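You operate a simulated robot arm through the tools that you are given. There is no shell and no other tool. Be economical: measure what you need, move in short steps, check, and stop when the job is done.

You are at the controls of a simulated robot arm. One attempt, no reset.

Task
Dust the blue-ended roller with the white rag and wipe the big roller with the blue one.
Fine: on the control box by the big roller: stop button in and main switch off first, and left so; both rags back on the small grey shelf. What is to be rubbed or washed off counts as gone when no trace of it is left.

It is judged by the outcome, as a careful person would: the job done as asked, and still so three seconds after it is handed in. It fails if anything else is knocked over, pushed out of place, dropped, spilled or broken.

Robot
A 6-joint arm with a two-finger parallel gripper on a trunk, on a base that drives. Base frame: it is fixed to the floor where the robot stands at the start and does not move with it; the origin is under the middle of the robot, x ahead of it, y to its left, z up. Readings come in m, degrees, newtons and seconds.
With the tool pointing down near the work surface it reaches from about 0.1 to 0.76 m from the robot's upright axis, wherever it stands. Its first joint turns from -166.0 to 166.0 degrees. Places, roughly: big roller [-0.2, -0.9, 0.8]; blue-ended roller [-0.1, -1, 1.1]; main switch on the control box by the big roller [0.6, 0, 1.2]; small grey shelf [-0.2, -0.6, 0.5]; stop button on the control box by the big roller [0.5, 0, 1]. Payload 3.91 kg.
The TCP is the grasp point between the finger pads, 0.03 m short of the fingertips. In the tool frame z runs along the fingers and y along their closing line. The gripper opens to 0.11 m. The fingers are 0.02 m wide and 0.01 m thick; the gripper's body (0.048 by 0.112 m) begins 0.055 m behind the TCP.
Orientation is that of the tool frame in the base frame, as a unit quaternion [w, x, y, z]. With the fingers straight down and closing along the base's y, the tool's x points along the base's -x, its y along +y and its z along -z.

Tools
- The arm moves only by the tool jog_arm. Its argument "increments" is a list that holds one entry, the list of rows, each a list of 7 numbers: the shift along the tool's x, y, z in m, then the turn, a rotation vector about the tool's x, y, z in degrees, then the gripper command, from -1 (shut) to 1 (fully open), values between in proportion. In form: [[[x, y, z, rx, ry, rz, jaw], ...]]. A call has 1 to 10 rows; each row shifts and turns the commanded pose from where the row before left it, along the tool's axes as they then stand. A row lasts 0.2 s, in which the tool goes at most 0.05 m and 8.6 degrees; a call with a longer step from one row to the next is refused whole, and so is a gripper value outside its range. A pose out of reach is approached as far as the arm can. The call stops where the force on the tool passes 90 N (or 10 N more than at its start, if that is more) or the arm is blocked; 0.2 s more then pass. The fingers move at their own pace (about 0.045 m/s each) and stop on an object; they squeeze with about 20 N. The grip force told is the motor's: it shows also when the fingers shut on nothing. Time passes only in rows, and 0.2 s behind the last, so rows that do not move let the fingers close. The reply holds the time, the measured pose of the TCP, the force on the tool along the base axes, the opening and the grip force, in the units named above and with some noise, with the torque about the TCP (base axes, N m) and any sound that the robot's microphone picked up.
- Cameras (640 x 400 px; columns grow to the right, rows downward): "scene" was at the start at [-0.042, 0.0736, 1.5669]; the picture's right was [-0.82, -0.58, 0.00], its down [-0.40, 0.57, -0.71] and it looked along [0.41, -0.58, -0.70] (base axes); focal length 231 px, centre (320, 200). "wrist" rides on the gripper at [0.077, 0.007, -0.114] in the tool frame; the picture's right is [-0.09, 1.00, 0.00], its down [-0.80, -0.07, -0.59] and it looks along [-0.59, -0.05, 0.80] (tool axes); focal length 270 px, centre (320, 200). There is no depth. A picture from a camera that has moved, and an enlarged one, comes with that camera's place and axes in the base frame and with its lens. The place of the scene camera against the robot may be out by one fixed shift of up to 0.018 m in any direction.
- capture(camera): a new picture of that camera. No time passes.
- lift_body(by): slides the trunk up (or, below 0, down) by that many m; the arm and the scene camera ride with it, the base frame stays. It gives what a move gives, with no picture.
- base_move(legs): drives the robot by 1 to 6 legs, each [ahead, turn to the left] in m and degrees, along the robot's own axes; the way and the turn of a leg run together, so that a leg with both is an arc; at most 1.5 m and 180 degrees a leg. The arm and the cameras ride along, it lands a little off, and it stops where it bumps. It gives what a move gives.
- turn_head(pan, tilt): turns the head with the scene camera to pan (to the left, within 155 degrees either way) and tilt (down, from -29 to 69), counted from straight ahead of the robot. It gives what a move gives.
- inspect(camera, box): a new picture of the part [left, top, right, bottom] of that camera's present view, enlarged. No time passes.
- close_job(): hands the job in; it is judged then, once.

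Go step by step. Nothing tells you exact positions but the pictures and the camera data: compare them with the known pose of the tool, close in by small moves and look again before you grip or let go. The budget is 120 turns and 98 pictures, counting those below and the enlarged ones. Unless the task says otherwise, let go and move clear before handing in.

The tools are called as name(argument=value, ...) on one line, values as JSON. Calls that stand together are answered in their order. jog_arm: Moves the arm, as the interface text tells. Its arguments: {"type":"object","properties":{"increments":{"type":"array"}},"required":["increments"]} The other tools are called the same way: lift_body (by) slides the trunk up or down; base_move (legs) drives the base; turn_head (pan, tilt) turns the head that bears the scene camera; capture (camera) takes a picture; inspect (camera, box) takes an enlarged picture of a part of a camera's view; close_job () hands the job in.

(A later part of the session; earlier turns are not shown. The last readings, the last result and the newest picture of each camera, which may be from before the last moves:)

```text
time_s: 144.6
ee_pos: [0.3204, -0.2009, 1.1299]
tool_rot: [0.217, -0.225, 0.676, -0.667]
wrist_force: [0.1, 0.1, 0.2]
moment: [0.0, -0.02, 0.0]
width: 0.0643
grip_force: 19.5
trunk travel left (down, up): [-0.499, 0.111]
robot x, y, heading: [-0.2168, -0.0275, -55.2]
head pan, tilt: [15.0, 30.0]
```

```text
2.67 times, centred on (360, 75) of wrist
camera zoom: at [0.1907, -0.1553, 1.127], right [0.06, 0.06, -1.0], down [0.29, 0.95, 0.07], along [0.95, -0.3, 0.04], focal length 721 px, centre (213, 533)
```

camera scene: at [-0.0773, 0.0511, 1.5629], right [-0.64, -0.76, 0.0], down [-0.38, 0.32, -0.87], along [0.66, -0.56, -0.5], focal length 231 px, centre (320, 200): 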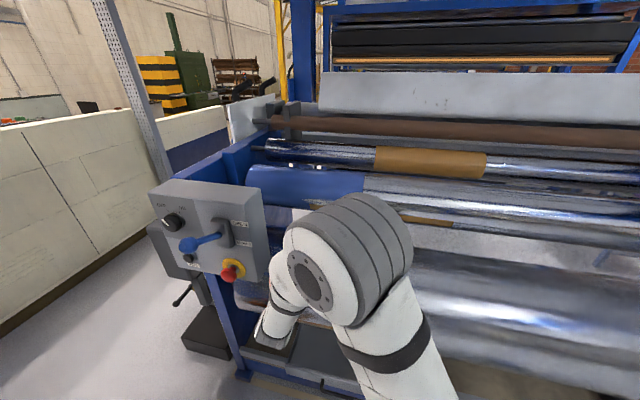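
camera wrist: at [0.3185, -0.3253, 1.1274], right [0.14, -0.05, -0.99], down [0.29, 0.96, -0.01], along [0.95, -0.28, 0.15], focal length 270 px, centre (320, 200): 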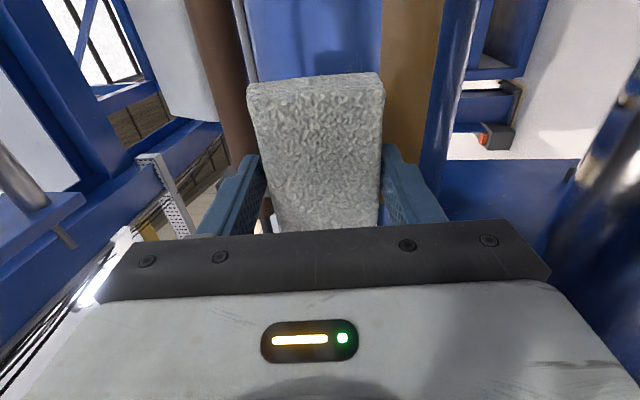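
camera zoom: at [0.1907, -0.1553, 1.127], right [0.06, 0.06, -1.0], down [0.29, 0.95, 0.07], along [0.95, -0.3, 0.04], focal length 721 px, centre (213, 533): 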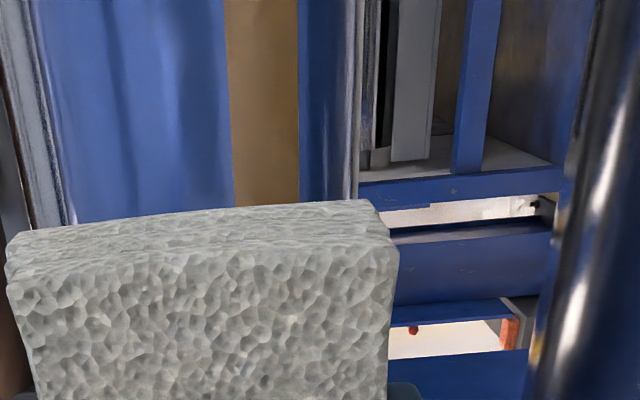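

The dust is gone: the blue end is clean in both views. Now I'll bring the white rag back by retreating, rolling back, pitching down, and returning over the shelf.

jog_arm(increments=[[[0, 0, -0.01, 0, 0, 8.6, -1], [0, 0, -0.01, 0, 0, 8.6, -1], [0, 0, -0.01, 0, 0, 8.6, -1], [0, 0, -0.01, 0, 0, 8.6, -1], [0, 0, -0.01, 0, 0, 8.6, -1], [0, 0, -0.01, 0, 0, 8.6, -1], [0, 0, -0.01, 0, 0, 8.6, -1], [0, 0, -0.01, 0, 0, 8.6, -1], [0, 0, -0.01, 0, 0, 8.6, -1], [0, 0, -0.01, 0, 0, 8.6, -1]]])

jog_arm(increments=[[[0, 0, 0, 0, 0, 4, -1], [0, -0.03, 0, 0, 8.6, 0, -1], [0, -0.03, 0, 0, 8.6, 0, -1], [0, -0.03, 0, 0, 8.6, 0, -1], [0, -0.03, 0, 0, 8.6, 0, -1], [0, -0.03, 0, 0, 8.6, 0, -1], [0, -0.03, 0, 0, 8.6, 0, -1], [0, -0.03, 0, 0, 8.6, 0, -1], [0, -0.03, 0, 0, 8.6, 0, -1], [0, -0.03, 0, 0, 8.6, 0, -1]]])

```text
time_s: 146.8
ee_pos: [0.2636, -0.1233, 1.1342]
tool_rot: [0.613, 0.298, 0.647, -0.341]
wrist_force: [-0.2, -0.4, 0.1]
moment: [-0.03, 0.02, 0.02]
width: 0.0645
grip_force: 20.3
trunk travel left (down, up): [-0.499, 0.111]
robot x, y, heading: [-0.2175, -0.0305, -55.0]
head pan, tilt: [15.0, 30.0]
```

```text
time_s: 149.0
ee_pos: [0.0452, -0.286, 1.135]
tool_rot: [0.089, 0.449, 0.888, -0.048]
wrist_force: [-0.8, 0.1, 0.3]
moment: [0.03, 0.04, 0.02]
width: 0.0647
grip_force: 20.1
trunk travel left (down, up): [-0.499, 0.111]
robot x, y, heading: [-0.2148, -0.0251, -55.0]
head pan, tilt: [15.0, 30.0]
```

jog_arm(increments=[[[0, 0, 0, 0, 5.8, 0, -1], [0, 0, 0, 0, 5.8, 0, -1], [-0.009, -0.0414, 0.0215, 0, 0, 0, -1], [-0.009, -0.0414, 0.0215, 0, 0, 0, -1], [-0.009, -0.0414, 0.0215, 0, 0, 0, -1], [-0.009, -0.0414, 0.0215, 0, 0, 0, -1], [-0.009, -0.0414, 0.0215, 0, 0, 0, -1], [-0.009, -0.0414, 0.0215, 0, 0, 0, -1], [-0.009, -0.0414, 0.0215, 0, 0, 0, -1], [-0.009, -0.0414, 0.0215, 0, 0, 0, -1]]])

capture(camera="wrist")

```text
time_s: 151.2
ee_pos: [-0.1796, -0.5391, 0.9657]
tool_rot: [-0.002, 0.451, 0.893, -0.003]
wrist_force: [0.7, 0.0, -0.6]
moment: [0.02, -0.03, 0.0]
width: 0.0645
grip_force: 19.7
trunk travel left (down, up): [-0.499, 0.111]
robot x, y, heading: [-0.2121, -0.0305, -55.2]
head pan, tilt: [15.0, 30.0]
```

```text
35 pictures are left
camera wrist: at [-0.2199, -0.4733, 1.0796], right [0.85, 0.52, -0.01], down [0.42, -0.68, 0.6], along [0.31, -0.51, -0.8], focal length 270 px, centre (320, 200)
```

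wrist: 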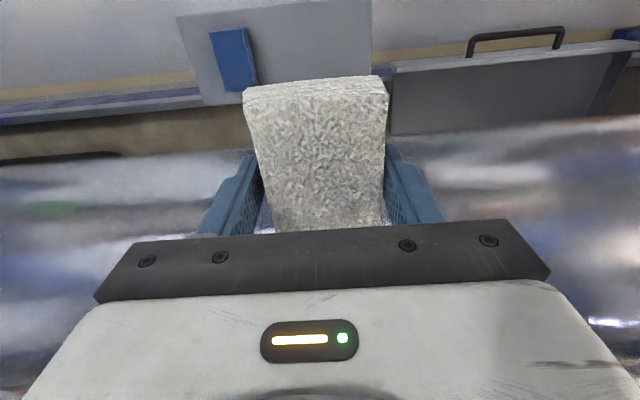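

Correcting a few millimetres and lowering with the trunk to just above the shelf.

jog_arm(increments=[[[0.006, -0.0017, 0, 0, 0, 0, -1], [0, 0, 0, 0, 0, 0, -1]]])

lift_body(by=-0.398)

jog_arm(increments=[[[0, 0, 0.005, 0, 0, 0, -1], [0, 0, 0.003, 0, 0, 0, -1], [0, 0, 0.002, 0, 0, 0, -1]]])

capture(camera="wrist")

```text
time_s: 151.8
ee_pos: [-0.1845, -0.5356, 0.9656]
tool_rot: [-0.001, 0.451, 0.893, -0.005]
wrist_force: [0.8, 0.4, -0.2]
moment: [-0.02, 0.01, 0.0]
width: 0.0641
grip_force: 20.0
trunk travel left (down, up): [-0.499, 0.111]
robot x, y, heading: [-0.2144, -0.027, -55.3]
head pan, tilt: [15.0, 30.0]
```

```text
time_s: 155.6
ee_pos: [-0.1847, -0.5344, 0.5676]
tool_rot: [-0.001, 0.451, 0.892, -0.004]
wrist_force: [0.6, -1.1, 0.5]
moment: [0.0, -0.03, 0.01]
width: 0.0642
grip_force: 20.1
trunk travel left (down, up): [-0.101, 0.509]
robot x, y, heading: [-0.2167, -0.0312, -54.7]
head pan, tilt: [15.0, 30.0]
```

```text
time_s: 156.4
ee_pos: [-0.184, -0.5352, 0.5572]
tool_rot: [0.0, 0.451, 0.893, -0.004]
wrist_force: [-0.2, 0.5, -0.4]
moment: [0.01, -0.01, -0.02]
width: 0.0644
grip_force: 19.8
trunk travel left (down, up): [-0.101, 0.509]
robot x, y, heading: [-0.2132, -0.0222, -55.1]
head pan, tilt: [15.0, 30.0]
```

```text
34 pictures are left
camera wrist: at [-0.2236, -0.4685, 0.6729], right [0.85, 0.52, -0.01], down [0.42, -0.68, 0.6], along [0.3, -0.51, -0.8], focal length 270 px, centre (320, 200)
```

wrist: 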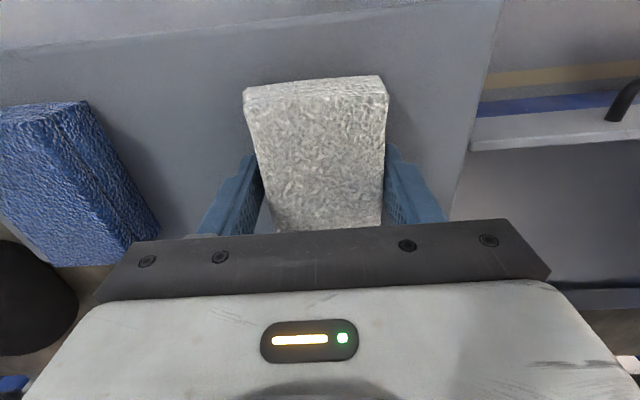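

It matches the pick-up view. I'll settle the last 2 mm, release, and rise.

jog_arm(increments=[[[0, 0, 0.002, 0, 0, 0, -1], [0, 0, 0, 0, 0, 0, 0.6], [0, 0, 0, 0, 0, 0, 0.6], [0, 0, -0.004, 0, 0, 0, 0.6], [0, 0, -0.03, 0, 0, 0, 0.6], [0, 0, -0.05, 0, 0, 0, 0.6], [0, 0, -0.05, 0, 0, 0, 0.6], [0, 0, -0.01, 0, 0, 0, 0.6]]])

capture(camera="wrist")

```text
time_s: 158.2
ee_pos: [-0.1835, -0.5334, 0.6998]
tool_rot: [-0.001, 0.451, 0.892, -0.005]
wrist_force: [-0.1, 0.1, 0.4]
moment: [0.02, -0.01, 0.04]
width: 0.088
grip_force: 0.0
trunk travel left (down, up): [-0.101, 0.509]
robot x, y, heading: [-0.2116, -0.0279, -55.0]
head pan, tilt: [15.0, 30.0]
```

```text
33 pictures are left
camera wrist: at [-0.2236, -0.4679, 0.8147], right [0.85, 0.52, -0.01], down [0.42, -0.68, 0.6], along [0.31, -0.51, -0.8], focal length 270 px, centre (320, 200)
```

wrist: 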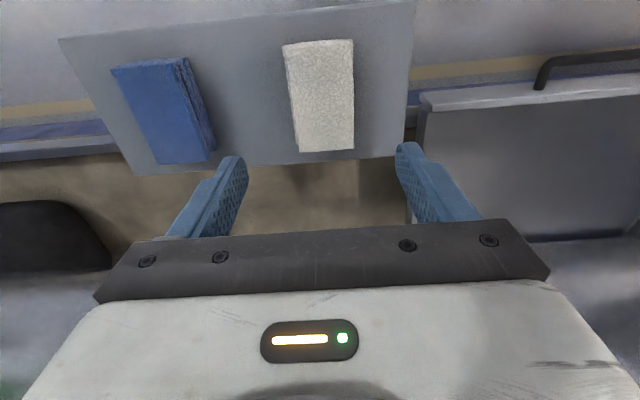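

The white rag lies back in its place. Moving over to the blue rag at about (-0.309, -0.630).

jog_arm(increments=[[[-0.002, -0.04, 0, 0, 0, 0, 0.6], [-0.002, -0.04, 0, 0, 0, 0, 0.6], [-0.002, -0.04, 0, 0, 0, 0, 0.6], [-0.001, -0.038, 0, 0, 0, 0, 0.6], [0, 0, 0.04, 0, 0, 0, 0.6], [0, 0, 0.03, 0, 0, 0, 0.6]]])

capture(camera="wrist")

```text
time_s: 159.6
ee_pos: [-0.3057, -0.6328, 0.6301]
tool_rot: [0.0, 0.451, 0.893, -0.004]
wrist_force: [-0.5, -0.1, 0.4]
moment: [0.0, 0.0, -0.02]
width: 0.088
grip_force: 0.1
trunk travel left (down, up): [-0.101, 0.509]
robot x, y, heading: [-0.216, -0.0243, -55.1]
head pan, tilt: [15.0, 30.0]
```

```text
32 pictures are left
camera wrist: at [-0.3466, -0.566, 0.7447], right [0.85, 0.52, -0.01], down [0.42, -0.68, 0.6], along [0.3, -0.51, -0.8], focal length 270 px, centre (320, 200)
```

wrist: 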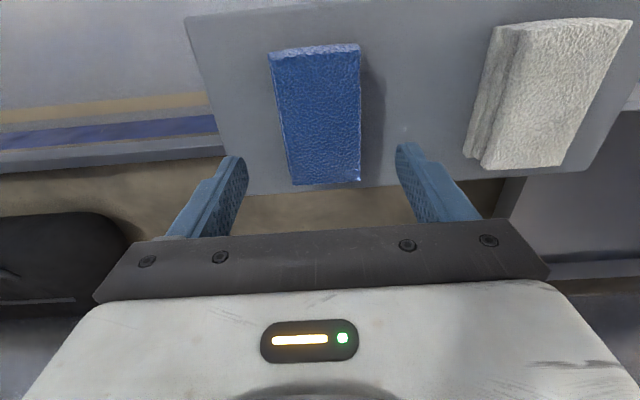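

jog_arm(increments=[[[0.0085, -0.002, 0, 0, 0, 0, 0.6], [0, 0, 0.04, 0, 0, 0, 0.6], [0, 0, 0.02, 0, 0, 0, 0.6], [0, 0, 0.013, 0, 0, 0, 0.6], [0, 0, 0, 0, 0, 0, 0.6]]])

capture(camera="wrist")

```text
time_s: 160.8
ee_pos: [-0.3139, -0.6294, 0.5579]
tool_rot: [-0.002, 0.451, 0.892, -0.004]
wrist_force: [-0.7, 0.2, 0.3]
moment: [0.01, 0.02, 0.03]
width: 0.0879
grip_force: 0.0
trunk travel left (down, up): [-0.101, 0.509]
robot x, y, heading: [-0.2173, -0.0249, -55.1]
head pan, tilt: [15.0, 30.0]
```

```text
31 pictures are left
camera wrist: at [-0.3534, -0.5628, 0.6724], right [0.85, 0.52, -0.01], down [0.42, -0.68, 0.6], along [0.3, -0.51, -0.8], focal length 270 px, centre (320, 200)
```

wrist: 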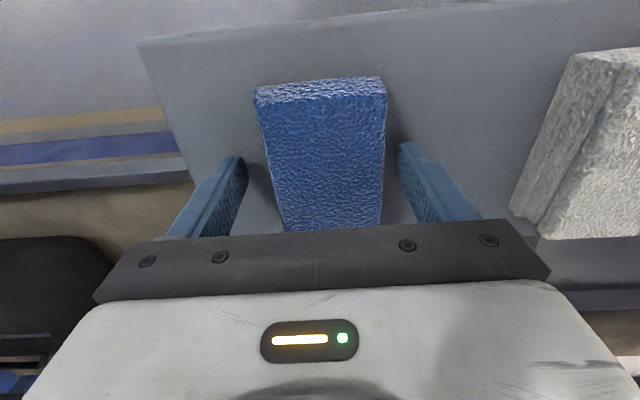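

Well centred, so I'll close and lift with the trunk.

jog_arm(increments=[[[0, 0, 0, 0, 0, 0, -1], [0, 0, 0, 0, 0, 0, -1], [0, 0, 0, 0, 0, 0, -1], [0, 0, 0, 0, 0, 0, -1]]])

lift_body(by=0.4)

turn_head(pan=-5, tilt=45)

capture(camera="scene")

```text
time_s: 161.8
ee_pos: [-0.3157, -0.6286, 0.5577]
tool_rot: [-0.001, 0.451, 0.893, -0.004]
wrist_force: [-0.6, -0.1, -0.5]
moment: [-0.03, 0.01, 0.02]
width: 0.0639
grip_force: 20.1
trunk travel left (down, up): [-0.101, 0.509]
robot x, y, heading: [-0.2141, -0.0258, -54.7]
head pan, tilt: [15.0, 30.0]
```

```text
time_s: 165.7
ee_pos: [-0.314, -0.6288, 0.9577]
tool_rot: [-0.001, 0.451, 0.893, -0.004]
wrist_force: [-0.9, -0.6, -0.5]
moment: [0.01, 0.0, 0.0]
width: 0.0643
grip_force: 19.8
trunk travel left (down, up): [-0.501, 0.109]
robot x, y, heading: [-0.2148, -0.0277, -55.1]
head pan, tilt: [15.0, 30.0]
```

```text
time_s: 166.5
ee_pos: [-0.3132, -0.6276, 0.9584]
tool_rot: [-0.001, 0.451, 0.893, -0.004]
wrist_force: [-0.2, 0.4, -1.0]
moment: [0.02, 0.01, 0.02]
width: 0.0644
grip_force: 20.0
trunk travel left (down, up): [-0.501, 0.109]
robot x, y, heading: [-0.2201, -0.0291, -54.9]
head pan, tilt: [-5.0, 45.0]
```

```text
30 pictures are left
camera scene: at [-0.1064, 0.039, 1.5424], right [-0.87, -0.5, 0.0], down [-0.35, 0.61, -0.71], along [0.35, -0.61, -0.71], focal length 231 px, centre (320, 200)
```

scene: 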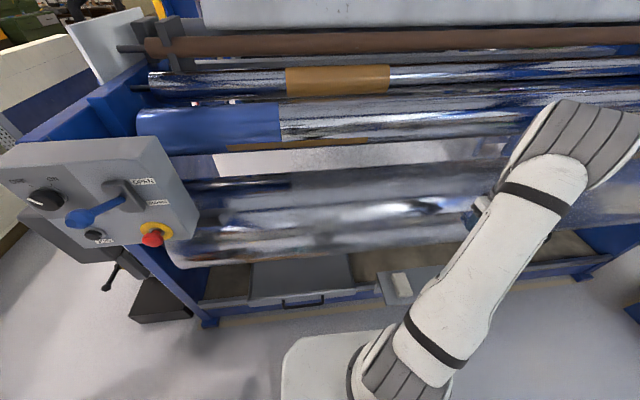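

The blue rag is in hand; its pick pose is (-0.3146, -0.6288, 0.558). Now I need to find what has to come off the big roller, so I'm zooming in.

inspect(camera="scene", box=[160, 150, 330, 275])

inspect(camera="scene", box=[310, 150, 480, 275])

```text
3.20 times, centred on (245, 212) of scene
camera zoom: at [-0.1064, 0.039, 1.5424], right [-0.87, -0.5, 0.0], down [-0.35, 0.61, -0.71], along [0.35, -0.61, -0.71], focal length 738 px, centre (560, 160)
```

zoom: 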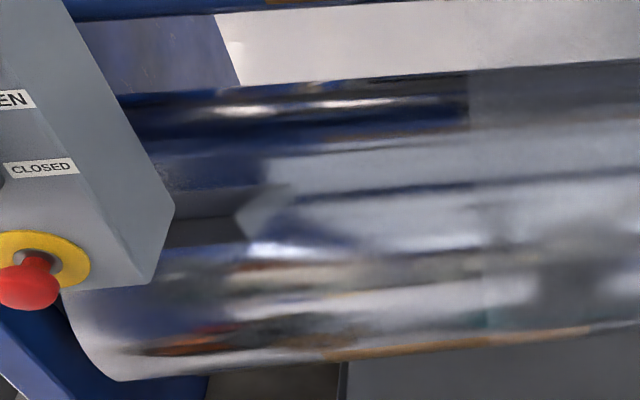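

```text
3.20 times, centred on (395, 212) of scene
camera zoom: at [-0.1064, 0.039, 1.5424], right [-0.87, -0.5, 0.0], down [-0.35, 0.61, -0.71], along [0.35, -0.61, -0.71], focal length 738 px, centre (80, 160)
```

zoom: 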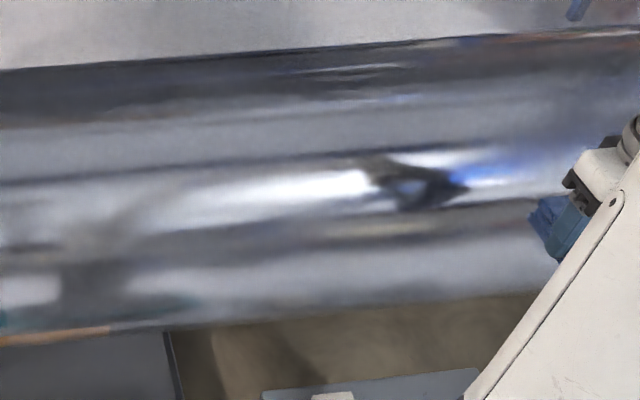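

A fixed vertical edge shows on the big roller near u ≈ 0.02, at the same place from three viewpoints. To its right the reflections look hazy, so there may be a film. I'll look for the film's other edge.

turn_head(pan=-50, tilt=35)

capture(camera="scene")

capture(camera="wrist")

```text
time_s: 167.6
ee_pos: [-0.3138, -0.6287, 0.9583]
tool_rot: [-0.001, 0.452, 0.892, -0.005]
wrist_force: [0.1, -1.1, -1.3]
moment: [0.02, -0.01, 0.02]
width: 0.0645
grip_force: 19.8
trunk travel left (down, up): [-0.501, 0.109]
robot x, y, heading: [-0.2129, -0.0296, -55.1]
head pan, tilt: [-50.0, 35.0]
```

```text
27 pictures are left
camera scene: at [-0.1699, 0.0245, 1.5572], right [-0.97, 0.26, 0.0], down [0.15, 0.55, -0.82], along [-0.21, -0.79, -0.57], focal length 231 px, centre (320, 200)
```

scene: 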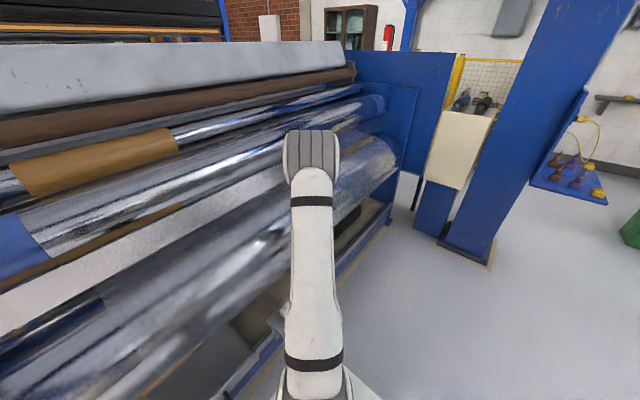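

```text
26 pictures are left
camera wrist: at [-0.3534, -0.5628, 1.0726], right [0.85, 0.52, -0.01], down [0.42, -0.68, 0.6], along [0.3, -0.51, -0.8], focal length 270 px, centre (320, 200)
```

wrist: 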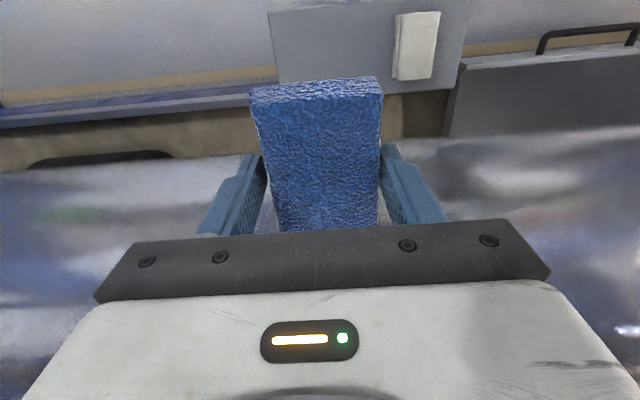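

inspect(camera="scene", box=[310, 110, 420, 240])

inspect(camera="scene", box=[0, 180, 300, 370])

```text
3.08 times, centred on (365, 175) of scene
camera zoom: at [-0.1699, 0.0245, 1.5572], right [-0.97, 0.26, 0.0], down [0.15, 0.55, -0.82], along [-0.21, -0.79, -0.57], focal length 710 px, centre (182, 277)
```

zoom: 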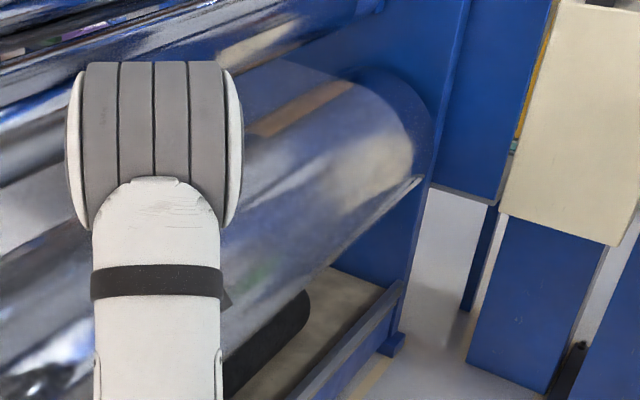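

```text
2.11 times, centred on (150, 275) of scene
camera zoom: at [-0.1699, 0.0245, 1.5572], right [-0.97, 0.26, 0.0], down [0.15, 0.55, -0.82], along [-0.21, -0.79, -0.57], focal length 486 px, centre (678, 42)
```

zoom: 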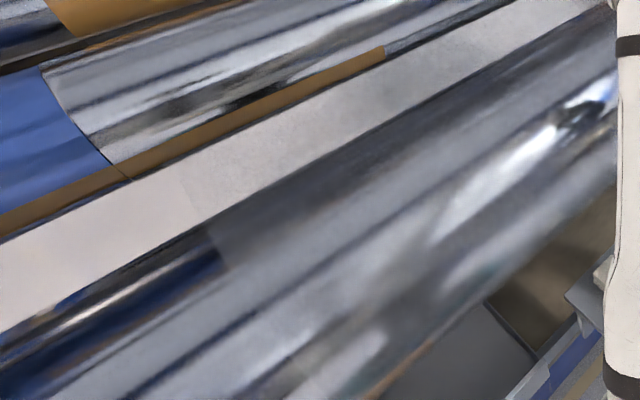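

The haze is symmetric, with clear bands about 0.3 m wide at both roller ends, so it looks like the roller's own satin finish rather than dirt. I'll raise the arm, lower the trunk so the head camera sees the front of the big roller squarely, and search for the real mark.

jog_arm(increments=[[[0.005, 0, -0.045, 0, 0, 0, -1], [0.005, 0, -0.045, 0, 0, 0, -1], [0.005, 0, -0.045, 0, 0, 0, -1], [0.005, 0, -0.045, 0, 0, 0, -1], [0.005, 0, -0.045, 0, 0, 0, -1], [0.005, 0, -0.045, 0, 0, 0, -1], [0.005, 0, -0.045, 0, 0, 0, -1], [0.005, 0, -0.045, 0, 0, 0, -1]]])

lift_body(by=-0.36)

turn_head(pan=15, tilt=25)

capture(camera="scene")

turn_head(pan=-45, tilt=25)

capture(camera="scene")

```text
time_s: 169.4
ee_pos: [-0.3378, -0.5939, 1.3184]
tool_rot: [-0.001, 0.451, 0.892, -0.003]
wrist_force: [0.3, -0.5, -0.2]
moment: [0.02, 0.02, 0.03]
width: 0.0642
grip_force: 19.7
trunk travel left (down, up): [-0.501, 0.109]
robot x, y, heading: [-0.2155, -0.0253, -55.2]
head pan, tilt: [-50.0, 35.0]
```

```text
time_s: 172.9
ee_pos: [-0.3373, -0.5939, 0.9591]
tool_rot: [-0.001, 0.451, 0.893, -0.003]
wrist_force: [-0.2, 0.8, 0.6]
moment: [0.0, -0.01, -0.01]
width: 0.0642
grip_force: 20.4
trunk travel left (down, up): [-0.141, 0.469]
robot x, y, heading: [-0.215, -0.0228, -55.0]
head pan, tilt: [-50.0, 35.0]
```

```text
time_s: 174.3
ee_pos: [-0.3367, -0.5962, 0.9589]
tool_rot: [0.0, 0.452, 0.892, -0.003]
wrist_force: [1.0, -0.2, 0.8]
moment: [-0.02, 0.02, 0.01]
width: 0.0643
grip_force: 20.4
trunk travel left (down, up): [-0.141, 0.469]
robot x, y, heading: [-0.2148, -0.0287, -54.9]
head pan, tilt: [15.0, 25.0]
```

```text
23 pictures are left
camera scene: at [-0.0766, 0.0502, 1.213], right [-0.64, -0.76, 0.0], down [-0.32, 0.27, -0.91], along [0.69, -0.58, -0.42], focal length 231 px, centre (320, 200)
```

scene: 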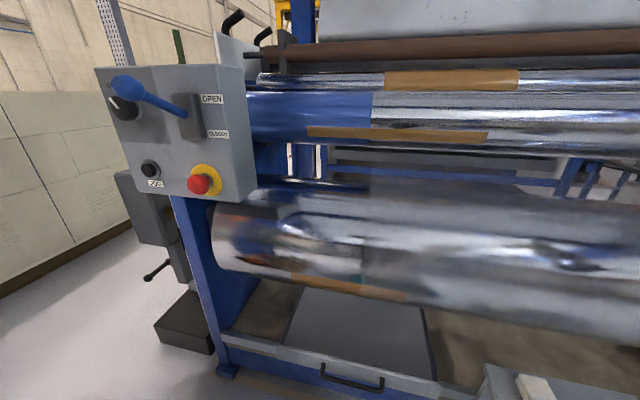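

```text
time_s: 175.6
ee_pos: [-0.3378, -0.5943, 0.9581]
tool_rot: [-0.002, 0.451, 0.893, -0.003]
wrist_force: [-0.7, 0.4, 0.2]
moment: [0.01, 0.02, 0.01]
width: 0.0641
grip_force: 19.9
trunk travel left (down, up): [-0.141, 0.469]
robot x, y, heading: [-0.2177, -0.0263, -55.0]
head pan, tilt: [-45.0, 25.0]
```

```text
22 pictures are left
camera scene: at [-0.1632, 0.0189, 1.213], right [-0.98, 0.17, 0.0], down [0.07, 0.42, -0.91], along [-0.16, -0.89, -0.42], focal length 231 px, centre (320, 200)
```

scene: 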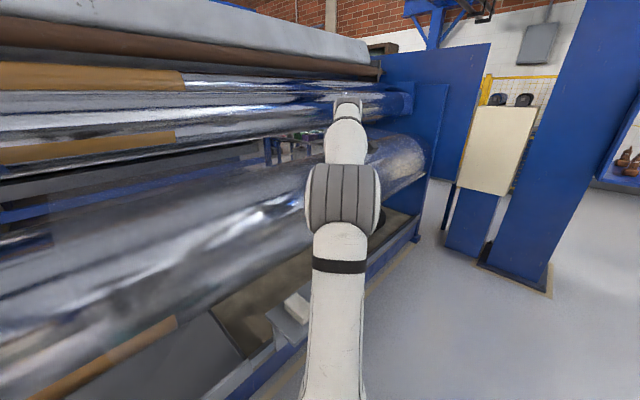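

turn_head(pan=5, tilt=25)

inspect(camera="scene", box=[180, 160, 420, 310])

inspect(camera="scene", box=[400, 160, 640, 310])

```text
time_s: 176.8
ee_pos: [-0.3378, -0.5943, 0.9581]
tool_rot: [0.0, 0.451, 0.893, -0.004]
wrist_force: [0.8, 0.1, -1.3]
moment: [0.01, 0.0, -0.01]
width: 0.0644
grip_force: 20.2
trunk travel left (down, up): [-0.141, 0.469]
robot x, y, heading: [-0.2126, -0.026, -55.1]
head pan, tilt: [5.0, 25.0]
```

```text
2.67 times, centred on (300, 235) of scene
camera zoom: at [-0.088, 0.0389, 1.213], right [-0.77, -0.64, 0.0], down [-0.27, 0.32, -0.91], along [0.58, -0.7, -0.42], focal length 615 px, centre (373, 107)
```

zoom: 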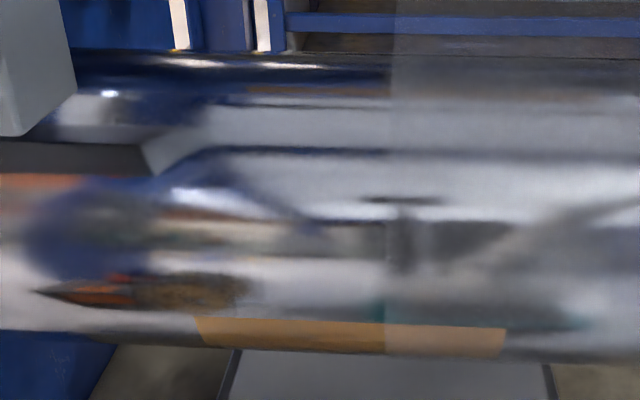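

```text
2.67 times, centred on (520, 235) of scene
camera zoom: at [-0.088, 0.0389, 1.213], right [-0.77, -0.64, 0.0], down [-0.27, 0.32, -0.91], along [0.58, -0.7, -0.42], focal length 615 px, centre (-213, 107)
```

zoom: 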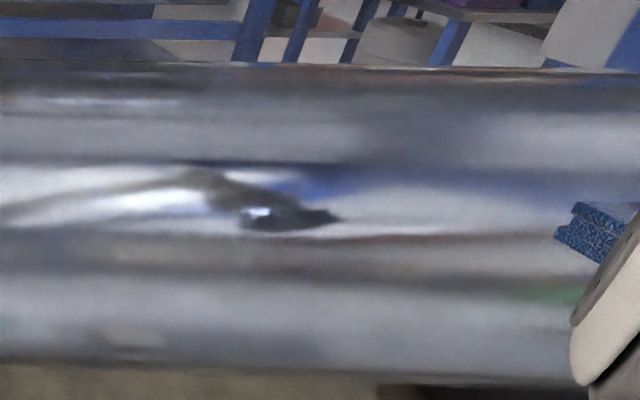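

The haze turns out to be a translucent web: it also veils the background above the roller, so it isn't dirt. On the bare left end I see a brownish-orange mark near u ≈ -0.18, z ≈ 0.76 that keeps its place between views, so I'm zooming on it.

inspect(camera="scene", box=[175, 225, 295, 300])

```text
5.33 times, centred on (235, 262) of scene
camera zoom: at [-0.088, 0.0389, 1.213], right [-0.77, -0.64, 0.0], down [-0.27, 0.32, -0.91], along [0.58, -0.7, -0.42], focal length 1230 px, centre (773, -133)
```

zoom: 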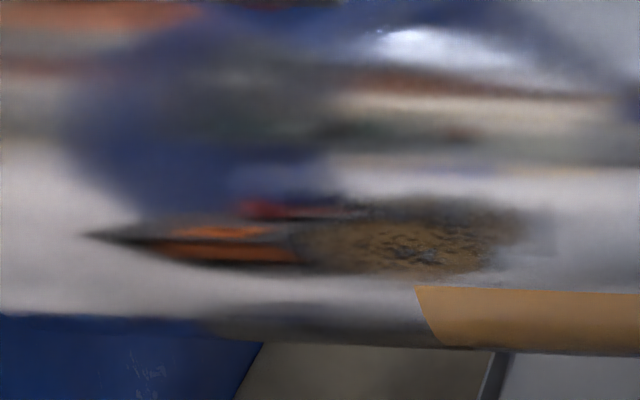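

That is it: a brown textured grime patch, about 0.13 m wide, near u ≈ -0.20, n ≈ -0.43, z ≈ 0.74. I'll swing the blue rag over in front of it the same way as before.

jog_arm(increments=[[[0.005, 0.045, 0.018, 0, 0, 0, -1], [0.005, 0.045, 0.018, 0, 0, 0, -1], [0.005, 0.045, 0.018, 0, 0, 0, -1], [0.005, 0.045, 0.018, 0, 0, 0, -1], [0.005, 0.045, 0.018, 0, 0, 0, -1], [0.005, 0.045, 0.018, 0, 0, 0, -1], [0.005, 0.045, 0.018, 0, 0, 0, -1], [0.005, 0.045, 0.018, 0, 0, 0, -1]]])

jog_arm(increments=[[[0, 0.044, 0, 0, -8.6, 0, -1], [0, 0.044, 0, 0, -8.6, 0, -1], [0, 0.044, 0, 0, -8.6, 0, -1], [0, 0.044, 0, 0, -8.6, 0, -1], [0, 0.044, 0, 0, -8.6, 0, -1], [0, 0.044, 0, 0, -8.6, 0, -1], [0, 0.044, 0, 0, -8.6, 0, -1], [0, 0.044, 0, 0, -8.6, 0, -1], [0, 0.044, 0, 0, -8.6, 0, -1], [0, 0.044, 0, 0, -8.6, 0, -1]]])

jog_arm(increments=[[[0, 0, 0, 0, -4, -8, -1], [0, 0, 0, 0, 0, -8.6, -1], [0, 0, 0, 0, 0, -8.6, -1], [0, 0, 0, 0, 0, -8.6, -1], [0, 0, 0, 0, 0, -8.6, -1], [0, 0, 0, 0, 0, -8.6, -1], [0, 0, 0, 0, 0, -8.6, -1], [0, 0, 0, 0, 0, -8.6, -1], [0, 0, 0, 0, 0, -8.6, -1], [0, 0, 0, 0, 0, -8.6, -1]]])

capture(camera="wrist")

```text
time_s: 178.6
ee_pos: [-0.0735, -0.3501, 0.8102]
tool_rot: [-0.001, 0.451, 0.892, -0.003]
wrist_force: [0.4, -0.2, -0.7]
moment: [0.06, -0.01, 0.03]
width: 0.0644
grip_force: 20.2
trunk travel left (down, up): [-0.141, 0.469]
robot x, y, heading: [-0.2146, -0.0294, -55.1]
head pan, tilt: [5.0, 25.0]
```

```text
time_s: 179.6
ee_pos: [0.0657, -0.2622, 0.7621]
tool_rot: [0.171, 0.436, 0.874, -0.129]
wrist_force: [-0.5, 0.2, -1.1]
moment: [-0.03, 0.03, -0.03]
width: 0.0645
grip_force: 20.1
trunk travel left (down, up): [-0.141, 0.469]
robot x, y, heading: [-0.213, -0.0279, -54.9]
head pan, tilt: [5.0, 25.0]
stopped in row 4: the arm was blocked; the commanded pose is now the measured one
```

```text
refused: row 1 steps farther than a row can; nothing moved
```

```text
18 pictures are left
camera wrist: at [0.0062, -0.1605, 0.8346], right [0.85, 0.52, -0.04], down [0.28, -0.39, 0.88], along [0.44, -0.76, -0.48], focal length 270 px, centre (320, 200)
```

wrist: 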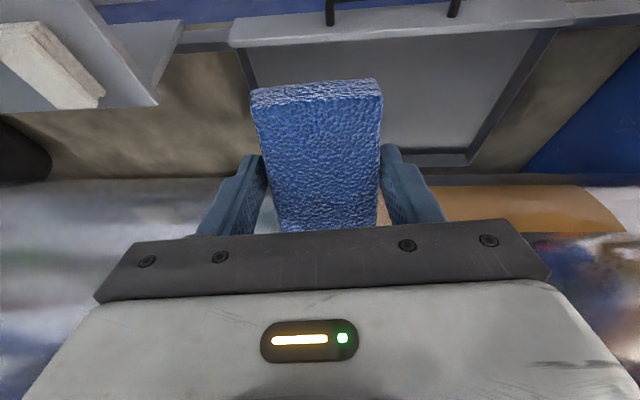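

The arm got blocked pitching right in front of the robot's own trunk. I'll unpitch, raise, go further left first, and then pitch, which is the order that worked before.

jog_arm(increments=[[[0, 0, -0.01, 0, 7.4, 0, -1], [0, 0, -0.01, 0, 7.4, 0, -1], [0, 0, -0.01, 0, 7.4, 0, -1], [0, 0.03, -0.035, 0, 0, 0, -1], [0, 0.035, -0.035, 0, 0, 0, -1], [0, 0.035, -0.03, 0, 0, 0, -1]]])

jog_arm(increments=[[[0, 0.02, 0, 0, -8.6, 0, -1], [0, 0.02, 0, 0, -8.6, 0, -1], [0, 0.02, 0, 0, -8.6, 0, -1], [0, 0.02, 0, 0, -8.6, 0, -1], [0, 0.02, 0, 0, -8.6, 0, -1], [0, 0.02, 0, 0, -8.6, 0, -1], [0, 0.02, 0, 0, -8.6, 0, -1], [0, 0.02, 0, 0, -8.6, 0, -1], [0, 0.02, 0, 0, -8.6, 0, -1], [0, 0.02, 0, 0, -8.6, 0, -1]]])

```text
time_s: 180.9
ee_pos: [0.1461, -0.1861, 0.8877]
tool_rot: [0.002, 0.453, 0.891, -0.043]
wrist_force: [0.2, 0.2, -0.5]
moment: [-0.01, -0.02, -0.03]
width: 0.0642
grip_force: 20.1
trunk travel left (down, up): [-0.141, 0.469]
robot x, y, heading: [-0.2139, -0.0286, -55.1]
head pan, tilt: [5.0, 25.0]
```

```text
time_s: 183.2
ee_pos: [0.3072, -0.0704, 0.8745]
tool_rot: [0.609, 0.301, 0.65, -0.341]
wrist_force: [-0.9, 0.1, -0.3]
moment: [0.02, 0.0, 0.02]
width: 0.0644
grip_force: 19.7
trunk travel left (down, up): [-0.141, 0.469]
robot x, y, heading: [-0.215, -0.0259, -55.1]
head pan, tilt: [5.0, 25.0]
```

Now the tool faces the machine at u ≈ -0.21. I'll roll it 90° and look.

jog_arm(increments=[[[0, 0, 0, 0, 0, -8.6, -1], [0, 0, 0, 0, 0, -8.6, -1], [0, 0, 0, 0, 0, -8.6, -1], [0, 0, 0, 0, 0, -8.6, -1], [0, 0, 0, 0, 0, -8.6, -1], [0, 0, 0, 0, 0, -8.6, -1], [0, 0, 0, 0, 0, -8.6, -1], [0, 0, 0, 0, 0, -8.6, -1], [0, 0, 0, 0, 0, -8.6, -1], [0, 0, 0, 0, 0, -8.6, -1]]])

capture(camera="wrist")

```text
time_s: 185.3
ee_pos: [0.3074, -0.0692, 0.8736]
tool_rot: [0.214, -0.224, 0.68, -0.664]
wrist_force: [0.1, 0.6, -0.4]
moment: [0.0, 0.0, 0.01]
width: 0.0643
grip_force: 19.7
trunk travel left (down, up): [-0.141, 0.469]
robot x, y, heading: [-0.2153, -0.0279, -54.9]
head pan, tilt: [5.0, 25.0]
```

```text
17 pictures are left
camera wrist: at [0.1776, -0.0229, 0.8706], right [0.05, 0.07, -1.0], down [0.3, 0.95, 0.08], along [0.95, -0.3, 0.03], focal length 270 px, centre (320, 200)
```

wrist: 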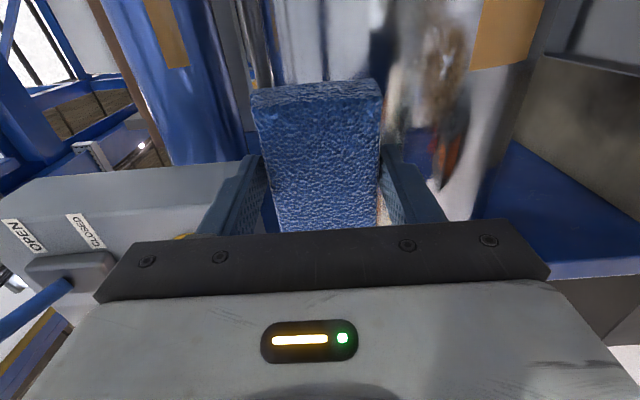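

The grime is plainly visible in the wrist view, centred at about u = -0.21, z = 0.74 and facing slightly downward. I'll lower, tilt up about 18°, and approach.

jog_arm(increments=[[[0, 0.044, 0, 0, 0, 0, -1], [0, 0.044, 0, 0, 0, 0, -1], [0, 0.044, 0, 0, 0, 0, -1], [0, 0.044, 0, 0, 0, 0, -1], [0, 0, 0, 6.5, 0, 0, -1], [0, 0, 0, 6.5, 0, 0, -1], [0, 0, 0, 6.5, 0, 0, -1], [0, 0.01, 0.03, 0, 0, 0, -1], [0, 0.01, 0.03, 0, 0, 0, -1]]])

capture(camera="wrist")

```text
time_s: 187.3
ee_pos: [0.3412, -0.1167, 0.6971]
tool_rot: [-0.248, 0.184, -0.559, 0.77]
wrist_force: [0.7, 0.1, 0.2]
moment: [-0.02, 0.0, 0.04]
width: 0.0643
grip_force: 20.2
trunk travel left (down, up): [-0.141, 0.469]
robot x, y, heading: [-0.2152, -0.0298, -55.2]
head pan, tilt: [5.0, 25.0]
```

```text
16 pictures are left
camera wrist: at [0.2167, -0.0772, 0.6563], right [0.25, -0.2, -0.95], down [0.3, 0.95, -0.12], along [0.92, -0.26, 0.3], focal length 270 px, centre (320, 200)
```

wrist: 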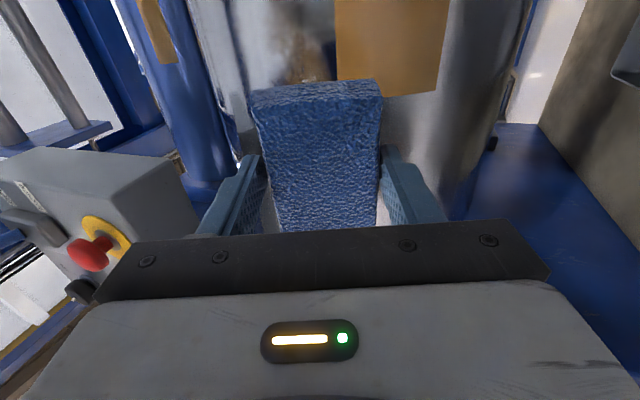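

The grime sits just above the rag's centre-line; the roller axis seems nearer z ≈ 0.765. I'll reduce the tilt to 8°, raise slightly, and creep to contact.

jog_arm(increments=[[[0, -0.012, 0, -5, 0, 0, -1], [0, -0.011, 0, -5, 0, 0, -1], [0, 0, 0.04, 0, 0, 0, -1], [0, 0, 0.02, 0, 0, 0, -1], [0, 0, 0.01, 0, 0, 0, -1], [0, 0, 0.008, 0, 0, 0, -1], [0, 0, 0.006, 0, 0, 0, -1], [0, 0, 0.004, 0, 0, 0, -1]]])

```text
time_s: 189.2
ee_pos: [0.389, -0.1818, 0.7321]
tool_rot: [-0.231, 0.204, -0.624, 0.718]
wrist_force: [-13.4, 14.9, -4.1]
moment: [0.43, 0.4, -0.03]
width: 0.0656
grip_force: 20.1
trunk travel left (down, up): [-0.141, 0.469]
robot x, y, heading: [-0.2106, -0.024, -55.0]
head pan, tilt: [5.0, 25.0]
```

Contact, but the moment says it is on the rag's lower edge, so the roller axis is at about z ≈ 0.735. I'll back off, level the tool, and press again.

jog_arm(increments=[[[0, 0, -0.012, 0, 0, 0, -1], [0, 0.002, 0, -8, 0, 0, -1], [0, 0, 0.008, 0, 0, 0, -1], [0, 0, 0.004, 0, 0, 0, -1], [0, 0, 0.003, 0, 0, 0, -1]]])

```text
time_s: 190.3
ee_pos: [0.3912, -0.1838, 0.7267]
tool_rot: [-0.215, 0.221, -0.672, 0.673]
wrist_force: [-10.0, 10.3, -5.3]
moment: [-0.12, -0.07, -0.03]
width: 0.0645
grip_force: 20.2
trunk travel left (down, up): [-0.141, 0.469]
robot x, y, heading: [-0.2148, -0.0268, -55.4]
head pan, tilt: [5.0, 25.0]
```

Centred contact at about 15 N. Wiping along the curve, pivoting about the big roller's axis.

jog_arm(increments=[[[0, 0, 0.003, 0, 0, 0, -1], [0, -0.0165, 0, -4, 0, 0, -1], [0, -0.0165, 0, -4, 0, 0, -1], [0, -0.0165, 0, -4, 0, 0, -1], [0, -0.0165, 0, -4, 0, 0, -1]]])

jog_arm(increments=[[[0, 0.0165, 0, 4, 0, 0, -1], [0, 0.0165, 0, 4, 0, 0, -1], [0, 0.0165, 0, 4, 0, 0, -1], [0, 0.0165, 0, 4, 0, 0, -1], [0, 0.0165, 0, 4, 0, 0, -1], [0, 0.0165, 0, 4, 0, 0, -1], [0, 0.0165, 0, 4, 0, 0, -1]]])

```text
time_s: 191.2
ee_pos: [0.3883, -0.1848, 0.7473]
tool_rot: [0.194, -0.245, 0.722, -0.617]
wrist_force: [-7.2, 12.0, -5.5]
moment: [-0.23, -0.12, 0.09]
width: 0.0649
grip_force: 20.2
trunk travel left (down, up): [-0.141, 0.469]
robot x, y, heading: [-0.2164, -0.0213, -55.3]
head pan, tilt: [5.0, 25.0]
stopped in row 4: the force on the tool passed its limit (the readings are from after the stop); the commanded pose is now the measured one
```

```text
time_s: 192.8
ee_pos: [0.391, -0.1914, 0.6345]
tool_rot: [-0.248, 0.188, -0.551, 0.774]
wrist_force: [0.5, -0.2, -0.6]
moment: [-0.01, 0.04, 0.02]
width: 0.0648
grip_force: 20.2
trunk travel left (down, up): [-0.141, 0.469]
robot x, y, heading: [-0.215, -0.0296, -55.4]
head pan, tilt: [5.0, 25.0]
```

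The up-stroke stalled on friction and then the path ended low. I'll re-align below the patch and stroke upward with a lighter push.

jog_arm(increments=[[[0, -0.027, -0.004, 0, 0, 0, -1], [0, 0, 0.004, 0, 0, 0, -1], [0, 0, 0.004, 0, 0, 0, -1], [0, 0, 0.003, 0, 0, 0, -1], [0, 0, 0.003, 0, 0, 0, -1]]])

```text
time_s: 194.0
ee_pos: [0.391, -0.1928, 0.6629]
tool_rot: [-0.247, 0.189, -0.55, 0.775]
wrist_force: [-0.1, -0.3, -0.6]
moment: [-0.03, 0.03, 0.0]
width: 0.0647
grip_force: 19.9
trunk travel left (down, up): [-0.141, 0.469]
robot x, y, heading: [-0.2136, -0.0279, -55.2]
head pan, tilt: [5.0, 25.0]
```

jog_arm(increments=[[[0, 0, 0.004, 0, 0, 0, -1], [0, 0, 0.003, 0, 0, 0, -1], [0, 0, 0.003, 0, 0, 0, -1]]])

```text
time_s: 194.8
ee_pos: [0.3975, -0.1991, 0.6648]
tool_rot: [-0.248, 0.189, -0.55, 0.775]
wrist_force: [0.0, -1.0, -0.1]
moment: [0.02, -0.01, 0.0]
width: 0.0647
grip_force: 20.0
trunk travel left (down, up): [-0.141, 0.469]
robot x, y, heading: [-0.2132, -0.0273, -54.9]
head pan, tilt: [5.0, 25.0]
```

jog_arm(increments=[[[0, 0, 0.004, 0, 0, 0, -1], [0, 0, 0.003, 0, 0, 0, -1], [0, 0, 0.003, 0, 0, 0, -1], [0, 0, 0.003, 0, 0, 0, -1]]])

```text
time_s: 195.7
ee_pos: [0.3985, -0.2023, 0.6666]
tool_rot: [-0.245, 0.193, -0.551, 0.774]
wrist_force: [-18.8, 18.2, -3.0]
moment: [-0.67, -0.89, -0.43]
width: 0.0649
grip_force: 19.9
trunk travel left (down, up): [-0.141, 0.469]
robot x, y, heading: [-0.2181, -0.0296, -55.1]
head pan, tilt: [5.0, 25.0]
stopped in row 4: the force on the tool passed its limit (the readings are from after the stop); the commanded pose is now the measured one
```

jog_arm(increments=[[[0, 0, -0.002, 0, 0, 0, -1], [0, -0.0165, 0, -4, 0, 0, -1], [0, -0.0165, 0, -4, 0, 0, -1], [0, -0.0165, 0, -4, 0, 0, -1], [0, -0.0165, 0, -4, 0, 0, -1], [0, -0.0165, 0, -4, 0, 0, -1]]])

capture(camera="wrist")

```text
time_s: 197.1
ee_pos: [0.3918, -0.1892, 0.7452]
tool_rot: [0.208, -0.233, 0.678, -0.665]
wrist_force: [-7.9, 8.3, -4.9]
moment: [-0.15, -0.24, -0.03]
width: 0.0643
grip_force: 19.9
trunk travel left (down, up): [-0.141, 0.469]
robot x, y, heading: [-0.2139, -0.0247, -54.9]
head pan, tilt: [5.0, 25.0]
```

```text
15 pictures are left
camera wrist: at [0.2617, -0.1429, 0.744], right [0.03, 0.06, -1.0], down [0.29, 0.95, 0.07], along [0.96, -0.3, 0.01], focal length 270 px, centre (320, 200)
```

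wrist: 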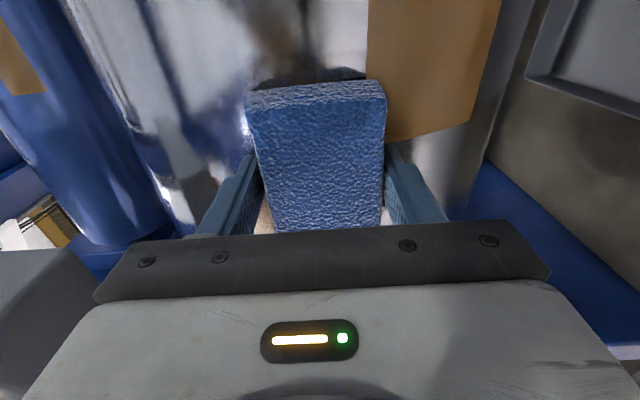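

That stroke kept contact nicely. Some brown remains further to the right and up, so I'll continue with lateral shifts.

jog_arm(increments=[[[0, -0.0165, 0, -4, 0, 0, -1], [0, -0.0165, 0, -4, 0, 0, -1], [0, -0.0165, 0, -4, 0, 0, -1], [0.04, 0, 0, 0, 0, 0, -1], [0, 0.0165, 0, 4, 0, 0, -1], [0, 0.0165, 0, 4, 0, 0, -1], [0, 0.0165, 0, 4, 0, 0, -1], [0, 0.0165, 0, 4, 0, 0, -1], [0, 0.0165, 0, 4, 0, 0, -1], [0, 0.0165, 0, 4, 0, 0, -1]]])

jog_arm(increments=[[[-0.03, 0, 0.001, 0, 0, 0, -1], [-0.03, 0, 0, 0, 0, 0, -1], [0, -0.0165, 0, -4, 0, 0, -1], [0, -0.0165, 0, -4, 0, 0, -1], [0, -0.0165, 0, -4, 0, 0, -1], [0, -0.0165, 0, -4, 0, 0, -1], [0, -0.0165, 0, -4, 0, 0, -1], [0.03, 0, 0, 0, 0, 0, -1], [0.03, 0, 0, 0, 0, 0, -1]]])

jog_arm(increments=[[[0, 0, -0.04, 0, 0, 0, -1], [0, 0, -0.05, 0, 0, 0, -1], [0, 0, -0.05, 0, 0, 0, -1]]])

capture(camera="wrist")

```text
time_s: 199.3
ee_pos: [0.3581, -0.2136, 0.6972]
tool_rot: [-0.232, 0.209, -0.603, 0.734]
wrist_force: [-1.2, -0.1, -0.6]
moment: [0.02, 0.02, 0.01]
width: 0.0646
grip_force: 20.1
trunk travel left (down, up): [-0.141, 0.469]
robot x, y, heading: [-0.2194, -0.0252, -55.3]
head pan, tilt: [5.0, 25.0]
```

```text
time_s: 201.3
ee_pos: [0.3571, -0.2096, 0.7802]
tool_rot: [0.191, -0.246, 0.723, -0.617]
wrist_force: [-0.2, 0.0, -0.3]
moment: [0.0, 0.0, -0.03]
width: 0.0643
grip_force: 19.8
trunk travel left (down, up): [-0.141, 0.469]
robot x, y, heading: [-0.2127, -0.0255, -55.2]
head pan, tilt: [5.0, 25.0]
```

```text
time_s: 202.1
ee_pos: [0.2771, -0.0988, 0.8024]
tool_rot: [0.192, -0.247, 0.722, -0.618]
wrist_force: [0.2, -0.1, -0.6]
moment: [0.01, -0.01, 0.0]
width: 0.0644
grip_force: 19.9
trunk travel left (down, up): [-0.141, 0.469]
robot x, y, heading: [-0.2123, -0.0276, -55.2]
head pan, tilt: [5.0, 25.0]
```

```text
14 pictures are left
camera wrist: at [0.148, -0.053, 0.8167], right [-0.05, 0.17, -0.98], down [0.31, 0.94, 0.15], along [0.95, -0.3, -0.1], focal length 270 px, centre (320, 200)
```

wrist: 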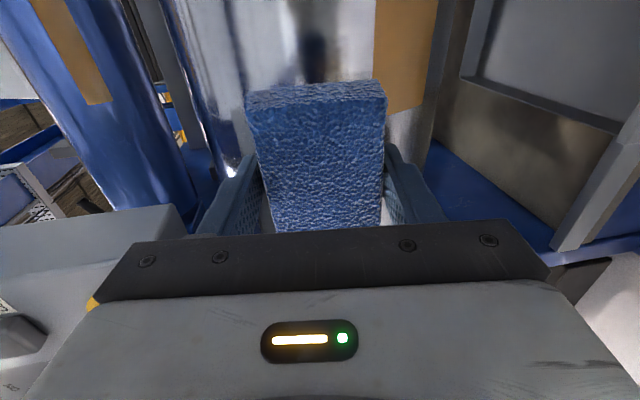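

capture(camera="scene")

```text
13 pictures are left
camera scene: at [-0.0879, 0.0393, 1.2129], right [-0.77, -0.64, 0.0], down [-0.27, 0.32, -0.91], along [0.58, -0.69, -0.42], focal length 231 px, centre (320, 200)
```

scene: 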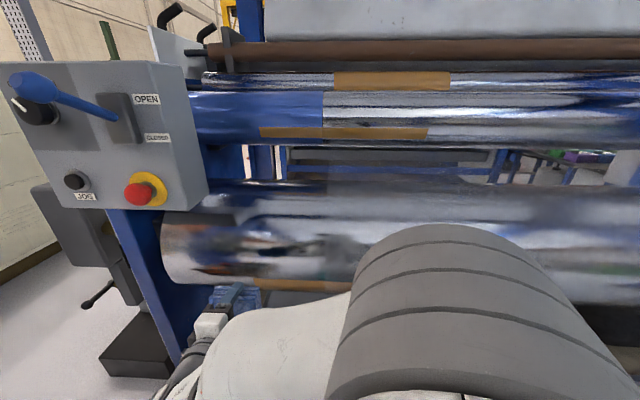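

inspect(camera="scene", box=[175, 225, 295, 300])

```text
5.33 times, centred on (235, 262) of scene
camera zoom: at [-0.0879, 0.0393, 1.2129], right [-0.77, -0.64, 0.0], down [-0.27, 0.32, -0.91], along [0.58, -0.69, -0.42], focal length 1230 px, centre (773, -133)
```

zoom: 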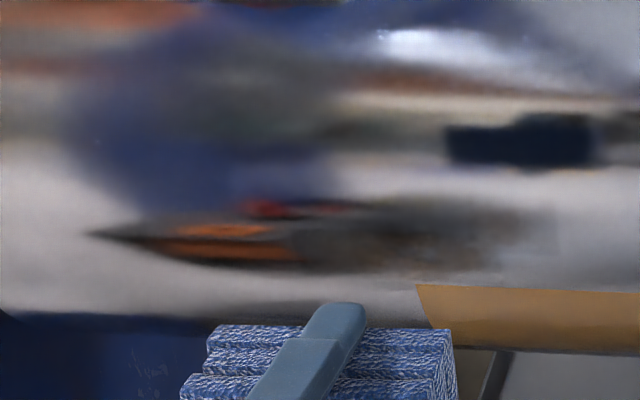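

The brown texture is nearly gone, but a faint trace may remain. I'll do another full pass with firmer contact.

jog_arm(increments=[[[-0.015, 0.032, 0, 4.8, 0, 0, -1], [-0.015, 0.032, 0, 4.7, 0, 0, -1], [0, 0, 0.045, 0, 0, 0, -1], [0, 0, 0.045, 0, 0, 0, -1], [0, 0, 0.025, 0, 0, 0, -1], [0, 0, 0.008, 0, 0, 0, -1], [0, 0, 0.006, 0, 0, 0, -1], [0, 0, 0.004, 0, 0, 0, -1]]])

```text
time_s: 203.9
ee_pos: [0.3744, -0.1821, 0.7382]
tool_rot: [-0.213, 0.23, -0.668, 0.675]
wrist_force: [-0.3, -0.1, 0.1]
moment: [-0.04, -0.03, 0.02]
width: 0.0646
grip_force: 20.4
trunk travel left (down, up): [-0.141, 0.469]
robot x, y, heading: [-0.2143, -0.027, -55.2]
head pan, tilt: [5.0, 25.0]
```

jog_arm(increments=[[[0, 0, 0.006, 0, 0, 0, -1], [0, 0, 0.005, 0, 0, 0, -1], [0, 0, 0.003, 0, 0, 0, -1], [0, 0, 0.002, 0, 0, 0, -1]]])

```text
time_s: 204.9
ee_pos: [0.3833, -0.1943, 0.7381]
tool_rot: [-0.212, 0.23, -0.669, 0.675]
wrist_force: [0.1, 0.2, 0.0]
moment: [0.02, -0.02, -0.01]
width: 0.0646
grip_force: 20.3
trunk travel left (down, up): [-0.141, 0.469]
robot x, y, heading: [-0.2146, -0.0264, -54.9]
head pan, tilt: [5.0, 25.0]
```

jog_arm(increments=[[[0, 0, 0.003, 0, 0, 0, -1], [0, 0, 0.002, 0, 0, 0, -1], [0, 0, 0.002, 0, 0, 0, -1], [0, 0, 0.002, 0, 0, 0, -1]]])

```text
time_s: 205.9
ee_pos: [0.3837, -0.1954, 0.7382]
tool_rot: [-0.212, 0.232, -0.668, 0.674]
wrist_force: [-32.1, 26.3, 5.3]
moment: [-1.07, -1.26, -0.15]
width: 0.0642
grip_force: 19.9
trunk travel left (down, up): [-0.141, 0.469]
robot x, y, heading: [-0.2129, -0.025, -55.0]
head pan, tilt: [5.0, 25.0]
stopped in row 4: the force on the tool passed its limit (the readings are from after the stop); the commanded pose is now the measured one
```

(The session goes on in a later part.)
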